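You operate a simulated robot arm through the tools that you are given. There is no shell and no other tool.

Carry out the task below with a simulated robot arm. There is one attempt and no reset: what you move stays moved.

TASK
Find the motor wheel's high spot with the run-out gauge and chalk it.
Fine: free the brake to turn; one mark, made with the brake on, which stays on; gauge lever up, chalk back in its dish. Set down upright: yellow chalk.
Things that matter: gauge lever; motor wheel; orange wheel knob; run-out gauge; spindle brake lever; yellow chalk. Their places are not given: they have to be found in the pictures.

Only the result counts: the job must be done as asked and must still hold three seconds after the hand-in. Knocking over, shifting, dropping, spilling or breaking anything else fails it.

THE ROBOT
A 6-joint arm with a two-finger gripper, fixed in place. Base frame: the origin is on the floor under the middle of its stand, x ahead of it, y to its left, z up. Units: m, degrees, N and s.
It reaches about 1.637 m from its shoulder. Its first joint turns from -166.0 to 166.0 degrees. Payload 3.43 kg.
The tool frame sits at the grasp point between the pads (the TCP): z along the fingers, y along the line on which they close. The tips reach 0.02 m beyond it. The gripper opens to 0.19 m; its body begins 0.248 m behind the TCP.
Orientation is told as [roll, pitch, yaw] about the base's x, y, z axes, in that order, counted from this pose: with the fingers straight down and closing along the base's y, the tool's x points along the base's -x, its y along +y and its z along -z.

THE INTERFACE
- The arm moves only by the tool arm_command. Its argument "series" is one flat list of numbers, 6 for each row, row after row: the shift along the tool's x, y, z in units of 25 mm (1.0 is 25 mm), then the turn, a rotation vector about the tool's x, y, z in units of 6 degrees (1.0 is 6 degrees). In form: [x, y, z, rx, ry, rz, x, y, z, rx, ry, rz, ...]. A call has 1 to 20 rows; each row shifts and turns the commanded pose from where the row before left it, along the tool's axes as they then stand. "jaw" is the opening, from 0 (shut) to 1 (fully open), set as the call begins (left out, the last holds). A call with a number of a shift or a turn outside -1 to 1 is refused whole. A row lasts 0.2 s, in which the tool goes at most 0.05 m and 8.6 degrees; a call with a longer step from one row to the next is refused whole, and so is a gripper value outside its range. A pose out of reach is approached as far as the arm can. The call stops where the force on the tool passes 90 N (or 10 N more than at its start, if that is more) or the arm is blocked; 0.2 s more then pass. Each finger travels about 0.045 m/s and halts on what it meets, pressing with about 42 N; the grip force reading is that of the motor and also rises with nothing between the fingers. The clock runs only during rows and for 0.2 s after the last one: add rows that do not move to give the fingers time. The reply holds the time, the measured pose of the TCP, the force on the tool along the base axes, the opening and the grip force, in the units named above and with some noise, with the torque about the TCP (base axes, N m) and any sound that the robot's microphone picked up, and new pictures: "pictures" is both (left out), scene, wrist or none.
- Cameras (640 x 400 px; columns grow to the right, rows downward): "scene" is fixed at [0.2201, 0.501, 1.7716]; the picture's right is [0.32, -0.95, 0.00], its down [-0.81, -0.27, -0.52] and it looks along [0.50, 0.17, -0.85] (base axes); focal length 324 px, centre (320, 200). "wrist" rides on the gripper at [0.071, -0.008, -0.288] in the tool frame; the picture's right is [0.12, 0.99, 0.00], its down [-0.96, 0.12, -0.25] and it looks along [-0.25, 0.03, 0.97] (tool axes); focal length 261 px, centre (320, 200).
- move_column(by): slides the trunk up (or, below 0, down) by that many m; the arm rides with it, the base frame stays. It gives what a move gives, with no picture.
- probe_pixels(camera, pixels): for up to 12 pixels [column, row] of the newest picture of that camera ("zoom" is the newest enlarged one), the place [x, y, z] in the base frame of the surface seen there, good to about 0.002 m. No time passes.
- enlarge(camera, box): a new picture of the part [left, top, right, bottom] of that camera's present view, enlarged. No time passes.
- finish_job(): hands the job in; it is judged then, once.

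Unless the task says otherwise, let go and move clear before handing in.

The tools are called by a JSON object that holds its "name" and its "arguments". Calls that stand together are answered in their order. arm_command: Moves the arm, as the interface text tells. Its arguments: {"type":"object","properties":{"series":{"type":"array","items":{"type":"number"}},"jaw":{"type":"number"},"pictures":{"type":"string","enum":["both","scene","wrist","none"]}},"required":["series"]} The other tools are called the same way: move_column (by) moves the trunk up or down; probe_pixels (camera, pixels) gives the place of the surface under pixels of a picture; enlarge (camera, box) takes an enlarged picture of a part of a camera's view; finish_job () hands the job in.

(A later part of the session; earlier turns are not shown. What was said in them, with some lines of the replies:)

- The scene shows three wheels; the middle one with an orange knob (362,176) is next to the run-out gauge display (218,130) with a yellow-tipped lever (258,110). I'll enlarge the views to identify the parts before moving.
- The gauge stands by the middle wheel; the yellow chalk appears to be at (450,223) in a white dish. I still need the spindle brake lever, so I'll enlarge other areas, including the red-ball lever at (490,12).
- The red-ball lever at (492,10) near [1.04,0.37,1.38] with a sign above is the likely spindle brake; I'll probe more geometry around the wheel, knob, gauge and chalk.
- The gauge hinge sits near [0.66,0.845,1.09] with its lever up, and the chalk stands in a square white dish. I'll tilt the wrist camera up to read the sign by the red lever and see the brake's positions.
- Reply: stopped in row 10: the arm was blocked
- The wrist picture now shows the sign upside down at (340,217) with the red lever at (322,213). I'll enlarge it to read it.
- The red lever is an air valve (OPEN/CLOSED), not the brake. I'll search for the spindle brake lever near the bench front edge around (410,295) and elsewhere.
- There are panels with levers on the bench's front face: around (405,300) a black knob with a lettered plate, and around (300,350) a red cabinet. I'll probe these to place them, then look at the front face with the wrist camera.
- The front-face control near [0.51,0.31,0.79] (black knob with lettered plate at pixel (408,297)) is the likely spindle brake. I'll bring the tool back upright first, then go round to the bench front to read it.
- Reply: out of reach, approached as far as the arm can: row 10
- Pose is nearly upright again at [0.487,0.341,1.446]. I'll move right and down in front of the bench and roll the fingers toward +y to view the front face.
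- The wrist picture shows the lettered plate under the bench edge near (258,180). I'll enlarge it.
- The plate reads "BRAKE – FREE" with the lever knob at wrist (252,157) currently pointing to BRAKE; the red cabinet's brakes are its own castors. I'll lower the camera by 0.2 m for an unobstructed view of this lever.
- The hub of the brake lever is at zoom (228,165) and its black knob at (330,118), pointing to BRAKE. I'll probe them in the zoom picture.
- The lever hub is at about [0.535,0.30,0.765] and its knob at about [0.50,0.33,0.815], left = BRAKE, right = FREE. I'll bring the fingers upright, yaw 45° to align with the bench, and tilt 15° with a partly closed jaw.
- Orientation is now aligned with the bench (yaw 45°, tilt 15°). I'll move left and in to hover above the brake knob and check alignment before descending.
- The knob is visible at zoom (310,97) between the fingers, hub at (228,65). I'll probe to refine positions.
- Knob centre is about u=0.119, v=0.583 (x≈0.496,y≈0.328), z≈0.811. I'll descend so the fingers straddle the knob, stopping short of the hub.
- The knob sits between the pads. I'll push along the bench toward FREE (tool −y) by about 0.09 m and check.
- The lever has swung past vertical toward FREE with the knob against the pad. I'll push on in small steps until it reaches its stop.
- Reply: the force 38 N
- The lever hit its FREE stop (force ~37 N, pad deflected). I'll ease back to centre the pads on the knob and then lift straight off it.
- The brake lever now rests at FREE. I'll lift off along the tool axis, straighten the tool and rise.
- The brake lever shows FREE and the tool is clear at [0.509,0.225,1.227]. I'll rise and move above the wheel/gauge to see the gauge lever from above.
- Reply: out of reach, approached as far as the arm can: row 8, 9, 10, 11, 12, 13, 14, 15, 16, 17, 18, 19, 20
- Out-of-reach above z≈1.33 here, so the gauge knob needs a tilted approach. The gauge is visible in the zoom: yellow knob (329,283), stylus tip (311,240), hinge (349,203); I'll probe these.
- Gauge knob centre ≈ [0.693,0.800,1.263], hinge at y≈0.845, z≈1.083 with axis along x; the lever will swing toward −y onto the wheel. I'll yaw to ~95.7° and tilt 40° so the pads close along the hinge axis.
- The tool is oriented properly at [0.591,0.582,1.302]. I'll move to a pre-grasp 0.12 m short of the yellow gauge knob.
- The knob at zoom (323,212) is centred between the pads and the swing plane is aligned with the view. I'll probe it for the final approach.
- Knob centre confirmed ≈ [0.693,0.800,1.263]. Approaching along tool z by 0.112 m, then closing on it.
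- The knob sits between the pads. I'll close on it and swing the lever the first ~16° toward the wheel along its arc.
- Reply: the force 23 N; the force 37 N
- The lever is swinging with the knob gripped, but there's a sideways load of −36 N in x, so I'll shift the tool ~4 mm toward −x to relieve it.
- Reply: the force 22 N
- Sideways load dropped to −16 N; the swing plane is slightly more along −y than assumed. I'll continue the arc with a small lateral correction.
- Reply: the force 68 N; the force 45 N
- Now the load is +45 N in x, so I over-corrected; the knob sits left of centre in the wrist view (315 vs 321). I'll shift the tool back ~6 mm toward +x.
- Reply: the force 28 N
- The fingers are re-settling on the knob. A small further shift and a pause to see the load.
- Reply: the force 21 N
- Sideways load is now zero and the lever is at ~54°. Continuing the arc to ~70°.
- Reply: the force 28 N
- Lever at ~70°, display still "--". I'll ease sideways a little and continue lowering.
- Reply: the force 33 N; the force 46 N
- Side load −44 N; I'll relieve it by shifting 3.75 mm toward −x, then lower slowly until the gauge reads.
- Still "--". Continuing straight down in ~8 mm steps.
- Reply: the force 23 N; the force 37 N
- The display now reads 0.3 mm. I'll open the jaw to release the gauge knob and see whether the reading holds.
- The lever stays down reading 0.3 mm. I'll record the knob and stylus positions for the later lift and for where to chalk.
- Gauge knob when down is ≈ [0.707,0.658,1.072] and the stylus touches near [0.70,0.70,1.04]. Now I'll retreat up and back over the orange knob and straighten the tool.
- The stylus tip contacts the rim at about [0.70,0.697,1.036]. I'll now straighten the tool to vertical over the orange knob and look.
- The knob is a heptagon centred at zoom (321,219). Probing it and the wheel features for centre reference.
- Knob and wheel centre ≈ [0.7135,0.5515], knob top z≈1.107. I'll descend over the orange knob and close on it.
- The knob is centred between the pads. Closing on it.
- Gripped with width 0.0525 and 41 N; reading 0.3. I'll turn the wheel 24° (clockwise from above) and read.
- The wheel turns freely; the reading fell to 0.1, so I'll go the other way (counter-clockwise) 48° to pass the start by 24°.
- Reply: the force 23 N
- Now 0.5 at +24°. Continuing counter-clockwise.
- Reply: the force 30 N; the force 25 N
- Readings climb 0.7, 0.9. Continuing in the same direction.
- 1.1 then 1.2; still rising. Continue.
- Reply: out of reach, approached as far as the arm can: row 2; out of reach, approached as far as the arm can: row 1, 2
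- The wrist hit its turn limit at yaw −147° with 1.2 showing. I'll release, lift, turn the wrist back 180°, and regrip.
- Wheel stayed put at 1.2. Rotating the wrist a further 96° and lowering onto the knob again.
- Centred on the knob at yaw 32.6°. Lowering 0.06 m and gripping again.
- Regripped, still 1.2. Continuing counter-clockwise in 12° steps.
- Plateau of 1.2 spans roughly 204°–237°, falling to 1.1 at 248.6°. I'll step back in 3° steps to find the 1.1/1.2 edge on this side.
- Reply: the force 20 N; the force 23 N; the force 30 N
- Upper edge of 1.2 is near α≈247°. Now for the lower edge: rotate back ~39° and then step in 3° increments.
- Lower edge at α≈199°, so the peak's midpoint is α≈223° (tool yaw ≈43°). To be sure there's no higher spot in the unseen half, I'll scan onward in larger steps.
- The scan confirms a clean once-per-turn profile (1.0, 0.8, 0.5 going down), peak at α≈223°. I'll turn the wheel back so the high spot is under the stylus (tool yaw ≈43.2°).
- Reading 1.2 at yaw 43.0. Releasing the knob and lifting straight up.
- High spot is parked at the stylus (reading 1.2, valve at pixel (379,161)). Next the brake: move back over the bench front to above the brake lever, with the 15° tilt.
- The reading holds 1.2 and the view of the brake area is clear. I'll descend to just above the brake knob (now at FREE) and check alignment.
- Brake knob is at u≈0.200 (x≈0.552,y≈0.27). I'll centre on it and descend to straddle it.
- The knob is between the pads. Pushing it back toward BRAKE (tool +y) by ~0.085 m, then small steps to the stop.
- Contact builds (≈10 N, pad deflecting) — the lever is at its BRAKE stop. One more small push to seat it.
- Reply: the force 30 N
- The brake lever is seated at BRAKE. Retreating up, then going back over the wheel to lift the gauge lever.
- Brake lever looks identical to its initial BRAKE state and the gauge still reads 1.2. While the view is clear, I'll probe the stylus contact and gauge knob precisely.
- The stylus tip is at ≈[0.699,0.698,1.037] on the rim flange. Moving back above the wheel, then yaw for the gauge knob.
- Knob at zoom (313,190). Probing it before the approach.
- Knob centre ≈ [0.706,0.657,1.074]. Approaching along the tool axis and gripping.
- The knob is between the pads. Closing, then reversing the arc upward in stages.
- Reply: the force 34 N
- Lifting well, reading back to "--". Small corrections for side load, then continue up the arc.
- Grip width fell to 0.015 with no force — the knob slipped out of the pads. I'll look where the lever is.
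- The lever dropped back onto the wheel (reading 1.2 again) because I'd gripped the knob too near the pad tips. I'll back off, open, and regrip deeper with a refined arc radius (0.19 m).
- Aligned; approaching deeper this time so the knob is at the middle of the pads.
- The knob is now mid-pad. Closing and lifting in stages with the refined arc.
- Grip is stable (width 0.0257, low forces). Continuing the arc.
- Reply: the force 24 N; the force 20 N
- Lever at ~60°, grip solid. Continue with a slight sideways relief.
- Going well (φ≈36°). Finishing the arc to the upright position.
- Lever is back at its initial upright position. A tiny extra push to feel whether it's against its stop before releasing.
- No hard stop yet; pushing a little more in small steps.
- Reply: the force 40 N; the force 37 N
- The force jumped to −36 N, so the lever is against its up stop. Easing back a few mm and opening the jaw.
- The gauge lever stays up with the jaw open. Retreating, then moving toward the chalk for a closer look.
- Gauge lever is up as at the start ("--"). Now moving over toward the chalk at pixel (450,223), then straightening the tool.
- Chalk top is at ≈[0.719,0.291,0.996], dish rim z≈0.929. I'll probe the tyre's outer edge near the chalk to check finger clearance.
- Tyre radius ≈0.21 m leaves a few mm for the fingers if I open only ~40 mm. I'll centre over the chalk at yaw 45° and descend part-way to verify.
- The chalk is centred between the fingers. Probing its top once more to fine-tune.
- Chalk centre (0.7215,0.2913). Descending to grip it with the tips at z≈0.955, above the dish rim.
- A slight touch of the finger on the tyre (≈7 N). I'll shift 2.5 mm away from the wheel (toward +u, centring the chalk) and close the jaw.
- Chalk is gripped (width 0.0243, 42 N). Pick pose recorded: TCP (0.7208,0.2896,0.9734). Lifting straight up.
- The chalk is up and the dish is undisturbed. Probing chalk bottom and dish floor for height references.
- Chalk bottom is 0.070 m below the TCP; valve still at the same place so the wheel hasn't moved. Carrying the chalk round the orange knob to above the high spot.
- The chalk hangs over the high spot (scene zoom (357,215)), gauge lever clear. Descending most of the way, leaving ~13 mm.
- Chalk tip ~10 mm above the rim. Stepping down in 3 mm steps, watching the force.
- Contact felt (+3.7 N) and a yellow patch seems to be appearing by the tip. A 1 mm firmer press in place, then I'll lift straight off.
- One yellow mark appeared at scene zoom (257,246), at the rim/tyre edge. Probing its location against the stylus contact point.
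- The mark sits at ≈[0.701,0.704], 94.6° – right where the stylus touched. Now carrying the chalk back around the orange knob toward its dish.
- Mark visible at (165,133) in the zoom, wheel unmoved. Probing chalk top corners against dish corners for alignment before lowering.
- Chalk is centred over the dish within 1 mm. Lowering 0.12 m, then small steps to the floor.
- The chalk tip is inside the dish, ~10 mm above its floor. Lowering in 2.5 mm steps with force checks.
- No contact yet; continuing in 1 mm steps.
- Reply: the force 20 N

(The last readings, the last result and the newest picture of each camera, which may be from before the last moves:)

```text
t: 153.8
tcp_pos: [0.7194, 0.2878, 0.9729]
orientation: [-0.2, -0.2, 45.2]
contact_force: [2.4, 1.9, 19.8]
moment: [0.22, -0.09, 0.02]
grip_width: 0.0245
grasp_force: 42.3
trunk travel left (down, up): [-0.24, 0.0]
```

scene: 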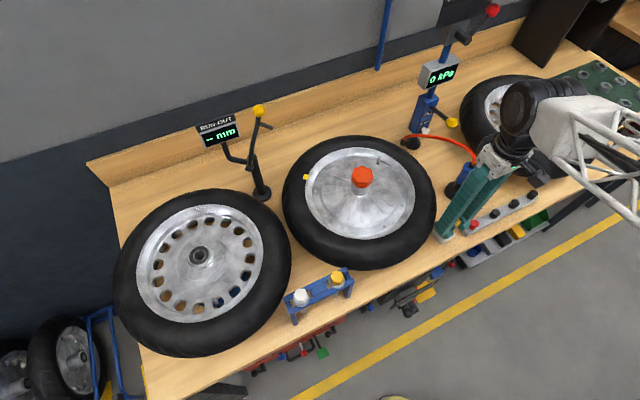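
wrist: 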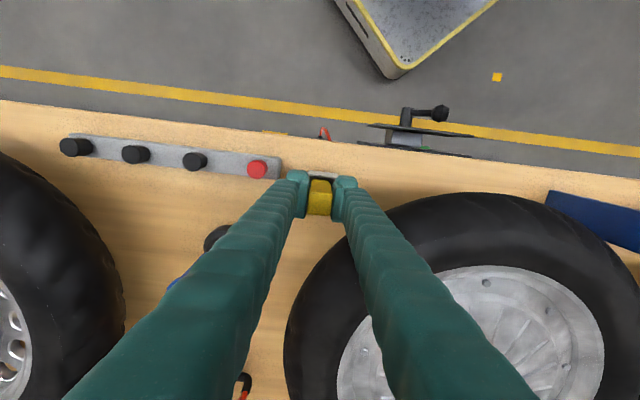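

Chalk is seated on the dish floor (20 N). Easing up ~0.7 mm and opening the jaw a little.

{"name": "arm_command", "arguments": {"series": [0, 0, -0.03, 0, 0, 0], "pictures": "none"}}

{"name": "arm_command", "arguments": {"series": [0, 0, 0, 0, 0, 0, 0, 0, 0, 0, 0, 0, 0, 0, 0, 0, 0, 0], "jaw": 0.18, "pictures": "both"}}

{"name": "enlarge", "arguments": {"camera": "wrist", "box": [250, 130, 390, 240]}}

{"name": "enlarge", "arguments": {"camera": "scene", "box": [410, 190, 490, 250]}}

```text
t: 154.2
tcp_pos: [0.719, 0.2878, 0.9734]
orientation: [-0.2, -0.1, 45.1]
contact_force: [3.7, 3.1, 21.0]
moment: [0.23, -0.17, 0.01]
grip_width: 0.0244
grasp_force: 41.7
trunk travel left (down, up): [-0.24, 0.0]
```

```text
t: 155.0
tcp_pos: [0.7196, 0.2883, 0.9719]
orientation: [-0.2, 0.0, 45.0]
contact_force: [0.1, 1.1, 0.7]
moment: [0.02, -0.01, -0.03]
grip_width: 0.0342
grasp_force: 0.0
trunk travel left (down, up): [-0.24, 0.0]
```

scene: 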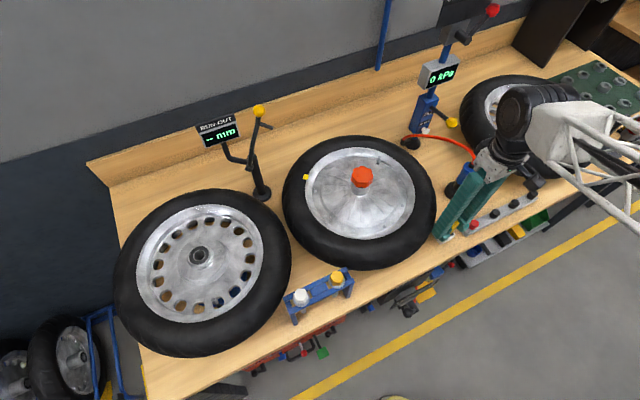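
wrist: 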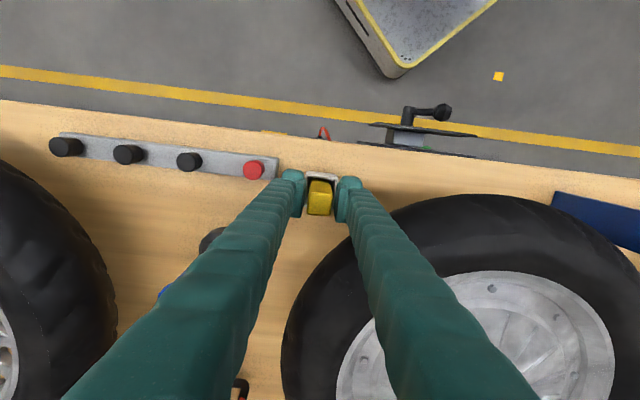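

```text
3.64 times, centred on (320, 185) of wrist
```

zoom: 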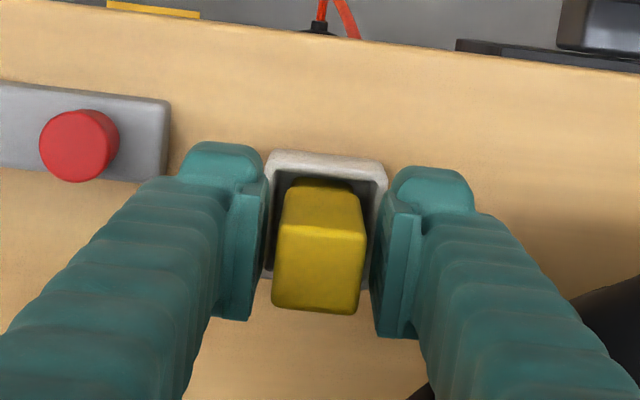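

```text
6.67 times, centred on (450, 220) of scene
```

zoom: 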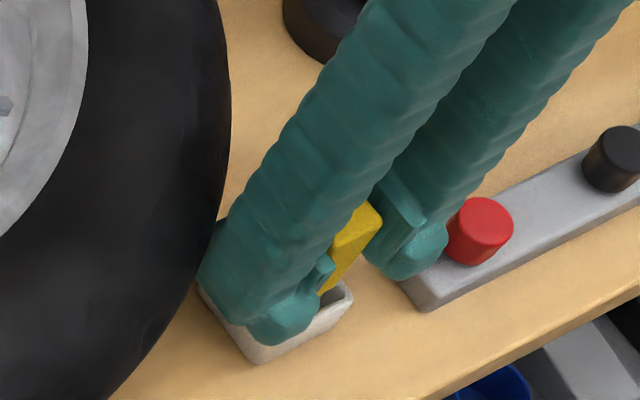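

The chalk stands in its dish, released with clearance both sides. Lifting the gripper straight up and clear.

{"name": "arm_command", "arguments": {"series": [0, 0, -0.4, 0, 0, 0, 0, 0, -0.5, 0, 0, 0, 0, 0, -0.6, 0, 0, 0, 0, 0, -0.8, 0, 0, 0, 0, 0, -1, 0, 0, 0, 0, 0, -1, 0, 0, 0, 0, 0, -1, 0, 0, 0, 0, 0, -1, 0, 0, 0, 0, 0, -1, 0, 0, 0, 0, 0, -1, 0, 0, 0, 0, 0, -1, 0, 0, 0, 0, 0, -1, 0, 0, 0], "pictures": "both"}}

{"name": "enlarge", "arguments": {"camera": "wrist", "box": [250, 130, 390, 240]}}

{"name": "enlarge", "arguments": {"camera": "scene", "box": [410, 190, 490, 250]}}

{"name": "enlarge", "arguments": {"camera": "scene", "box": [190, 90, 350, 220]}}

{"name": "enlarge", "arguments": {"camera": "scene", "box": [370, 250, 470, 320]}}

```text
t: 157.6
tcp_pos: [0.7186, 0.2897, 1.2308]
orientation: [-0.2, 0.1, 45.2]
contact_force: [-0.3, 0.1, -0.1]
moment: [-0.01, 0.06, -0.01]
grip_width: 0.0342
grasp_force: 0.0
trunk travel left (down, up): [-0.24, 0.0]
```

scene: 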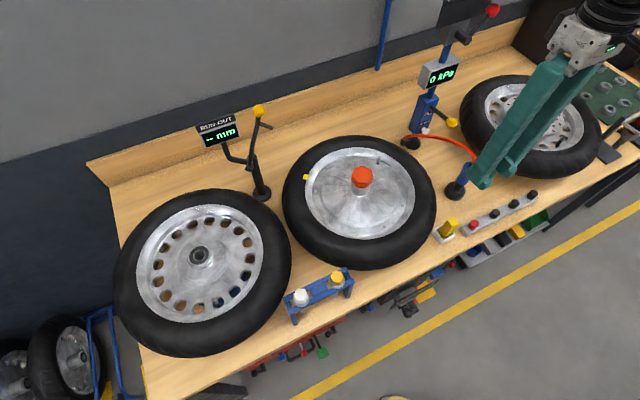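
wrist: 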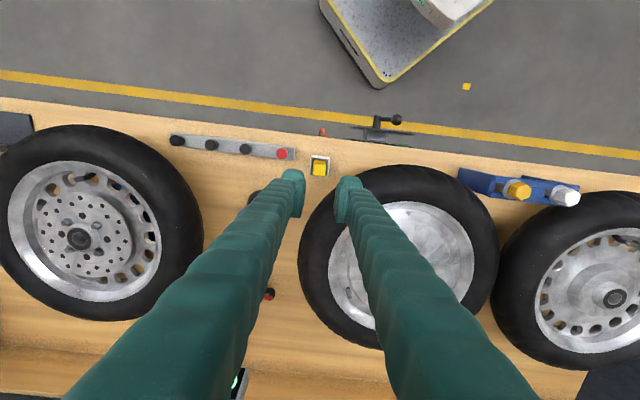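

```text
3.64 times, centred on (320, 185) of wrist
```

zoom: 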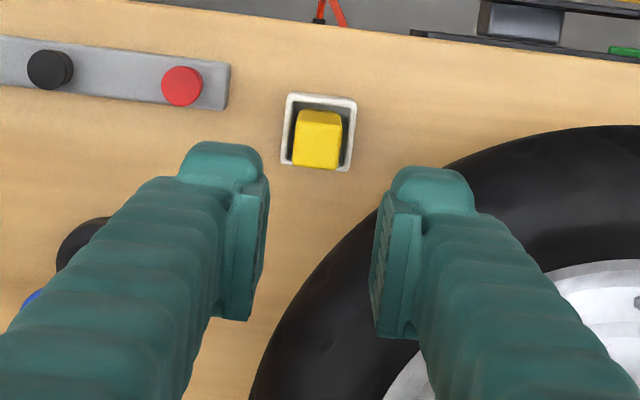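

```text
6.67 times, centred on (450, 220) of scene
```

zoom: 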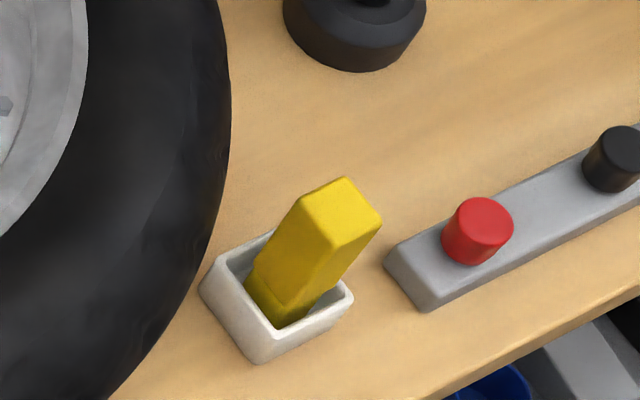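

```text
3.08 times, centred on (270, 155) of scene
```

zoom: 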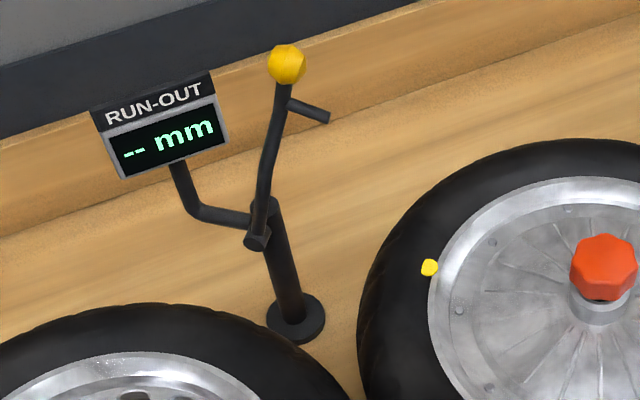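

```text
5.71 times, centred on (420, 285) of scene
```

zoom: 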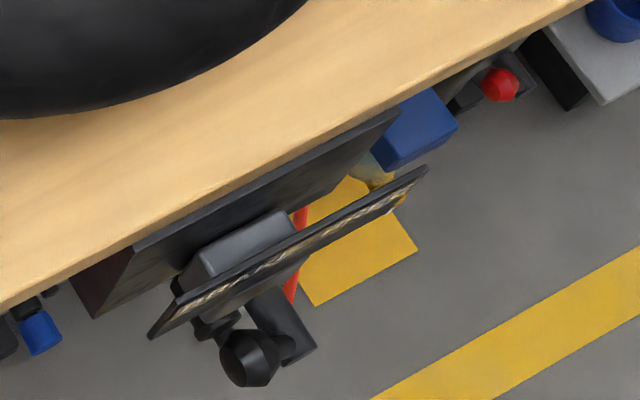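

Everything looks right: chalk upright in the dish, gauge lever up ("--"), brake lever at BRAKE, one mark where the stylus touched. A last check of the chalk's height and the gripper being clear.

{"name": "probe_pixels", "arguments": {"camera": "scene", "pixels": [[452, 220], [456, 222], [448, 221], [258, 110], [413, 312], [305.5, 177]]}}

{"name": "arm_command", "arguments": {"series": [0, 0, 0, 0, 0, 0, 0, 0, 0, 0, 0, 0, 0, 0, 0, 0, 0, 0, 0, 0, 0, 0, 0, 0, 0, 0, 0, 0, 0, 0], "pictures": "scene"}}

```text
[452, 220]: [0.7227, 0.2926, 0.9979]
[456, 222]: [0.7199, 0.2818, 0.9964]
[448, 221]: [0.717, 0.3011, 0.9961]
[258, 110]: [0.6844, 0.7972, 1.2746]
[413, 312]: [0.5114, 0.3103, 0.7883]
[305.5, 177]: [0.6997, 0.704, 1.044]
```

```text
t: 158.8
tcp_pos: [0.7186, 0.2896, 1.23]
orientation: [-0.2, 0.0, 45.1]
contact_force: [0.0, 0.9, -0.1]
moment: [0.0, 0.02, 0.01]
grip_width: 0.0342
grasp_force: 0.0
trunk travel left (down, up): [-0.24, 0.0]
```

scene: 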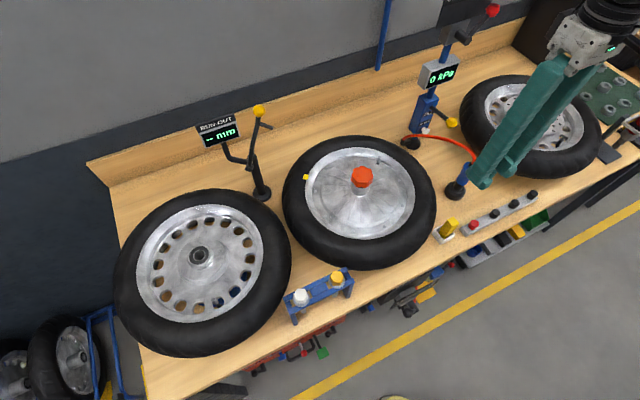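

The readings match the starting positions. The chalk top is at z≈0.996 in its dish, the gauge knob is at [0.684,0.797,1.275] and the brake knob is at its BRAKE position. There is one mark at the high spot and the gripper is clear, so I'm handing in.

{"name": "finish_job", "arguments": {}}

```text
The job is handed in.
```

I found the motor wheel's high spot, chalked it once with the brake on, and handed the job in. I haven't seen the judging result.

- **High spot:** The gauge reached a maximum of 1.2 mm. The 1.2 mm reading covered about 48° of turn, and I set the wheel at the middle of it. I scanned about 250° of a full turn. The readings followed a smooth once-per-turn rise and fall, so I did not scan the rest, which lies around the low point.
- **Mark:** There is one yellow mark at about [0.701, 0.704], right where the gauge stylus touched, at the edge between rim and tyre.
- **Brake:** I freed it only to turn the wheel. It has been back at BRAKE since before I made the mark.
- **Gauge lever:** It is up in its starting position and the display shows "--". On the first lift my grip slipped and the lever dropped back onto the wheel. The gauge still read 1.2 mm afterwards, and the second lift held.
- **Chalk:** It stands upright in its dish, and its top is at the same height as at the start.
- **Tyre contact:** A finger lightly touched the tyre (about 7 N) as I went to pick up the chalk. The brake was on and the wheel did not move.
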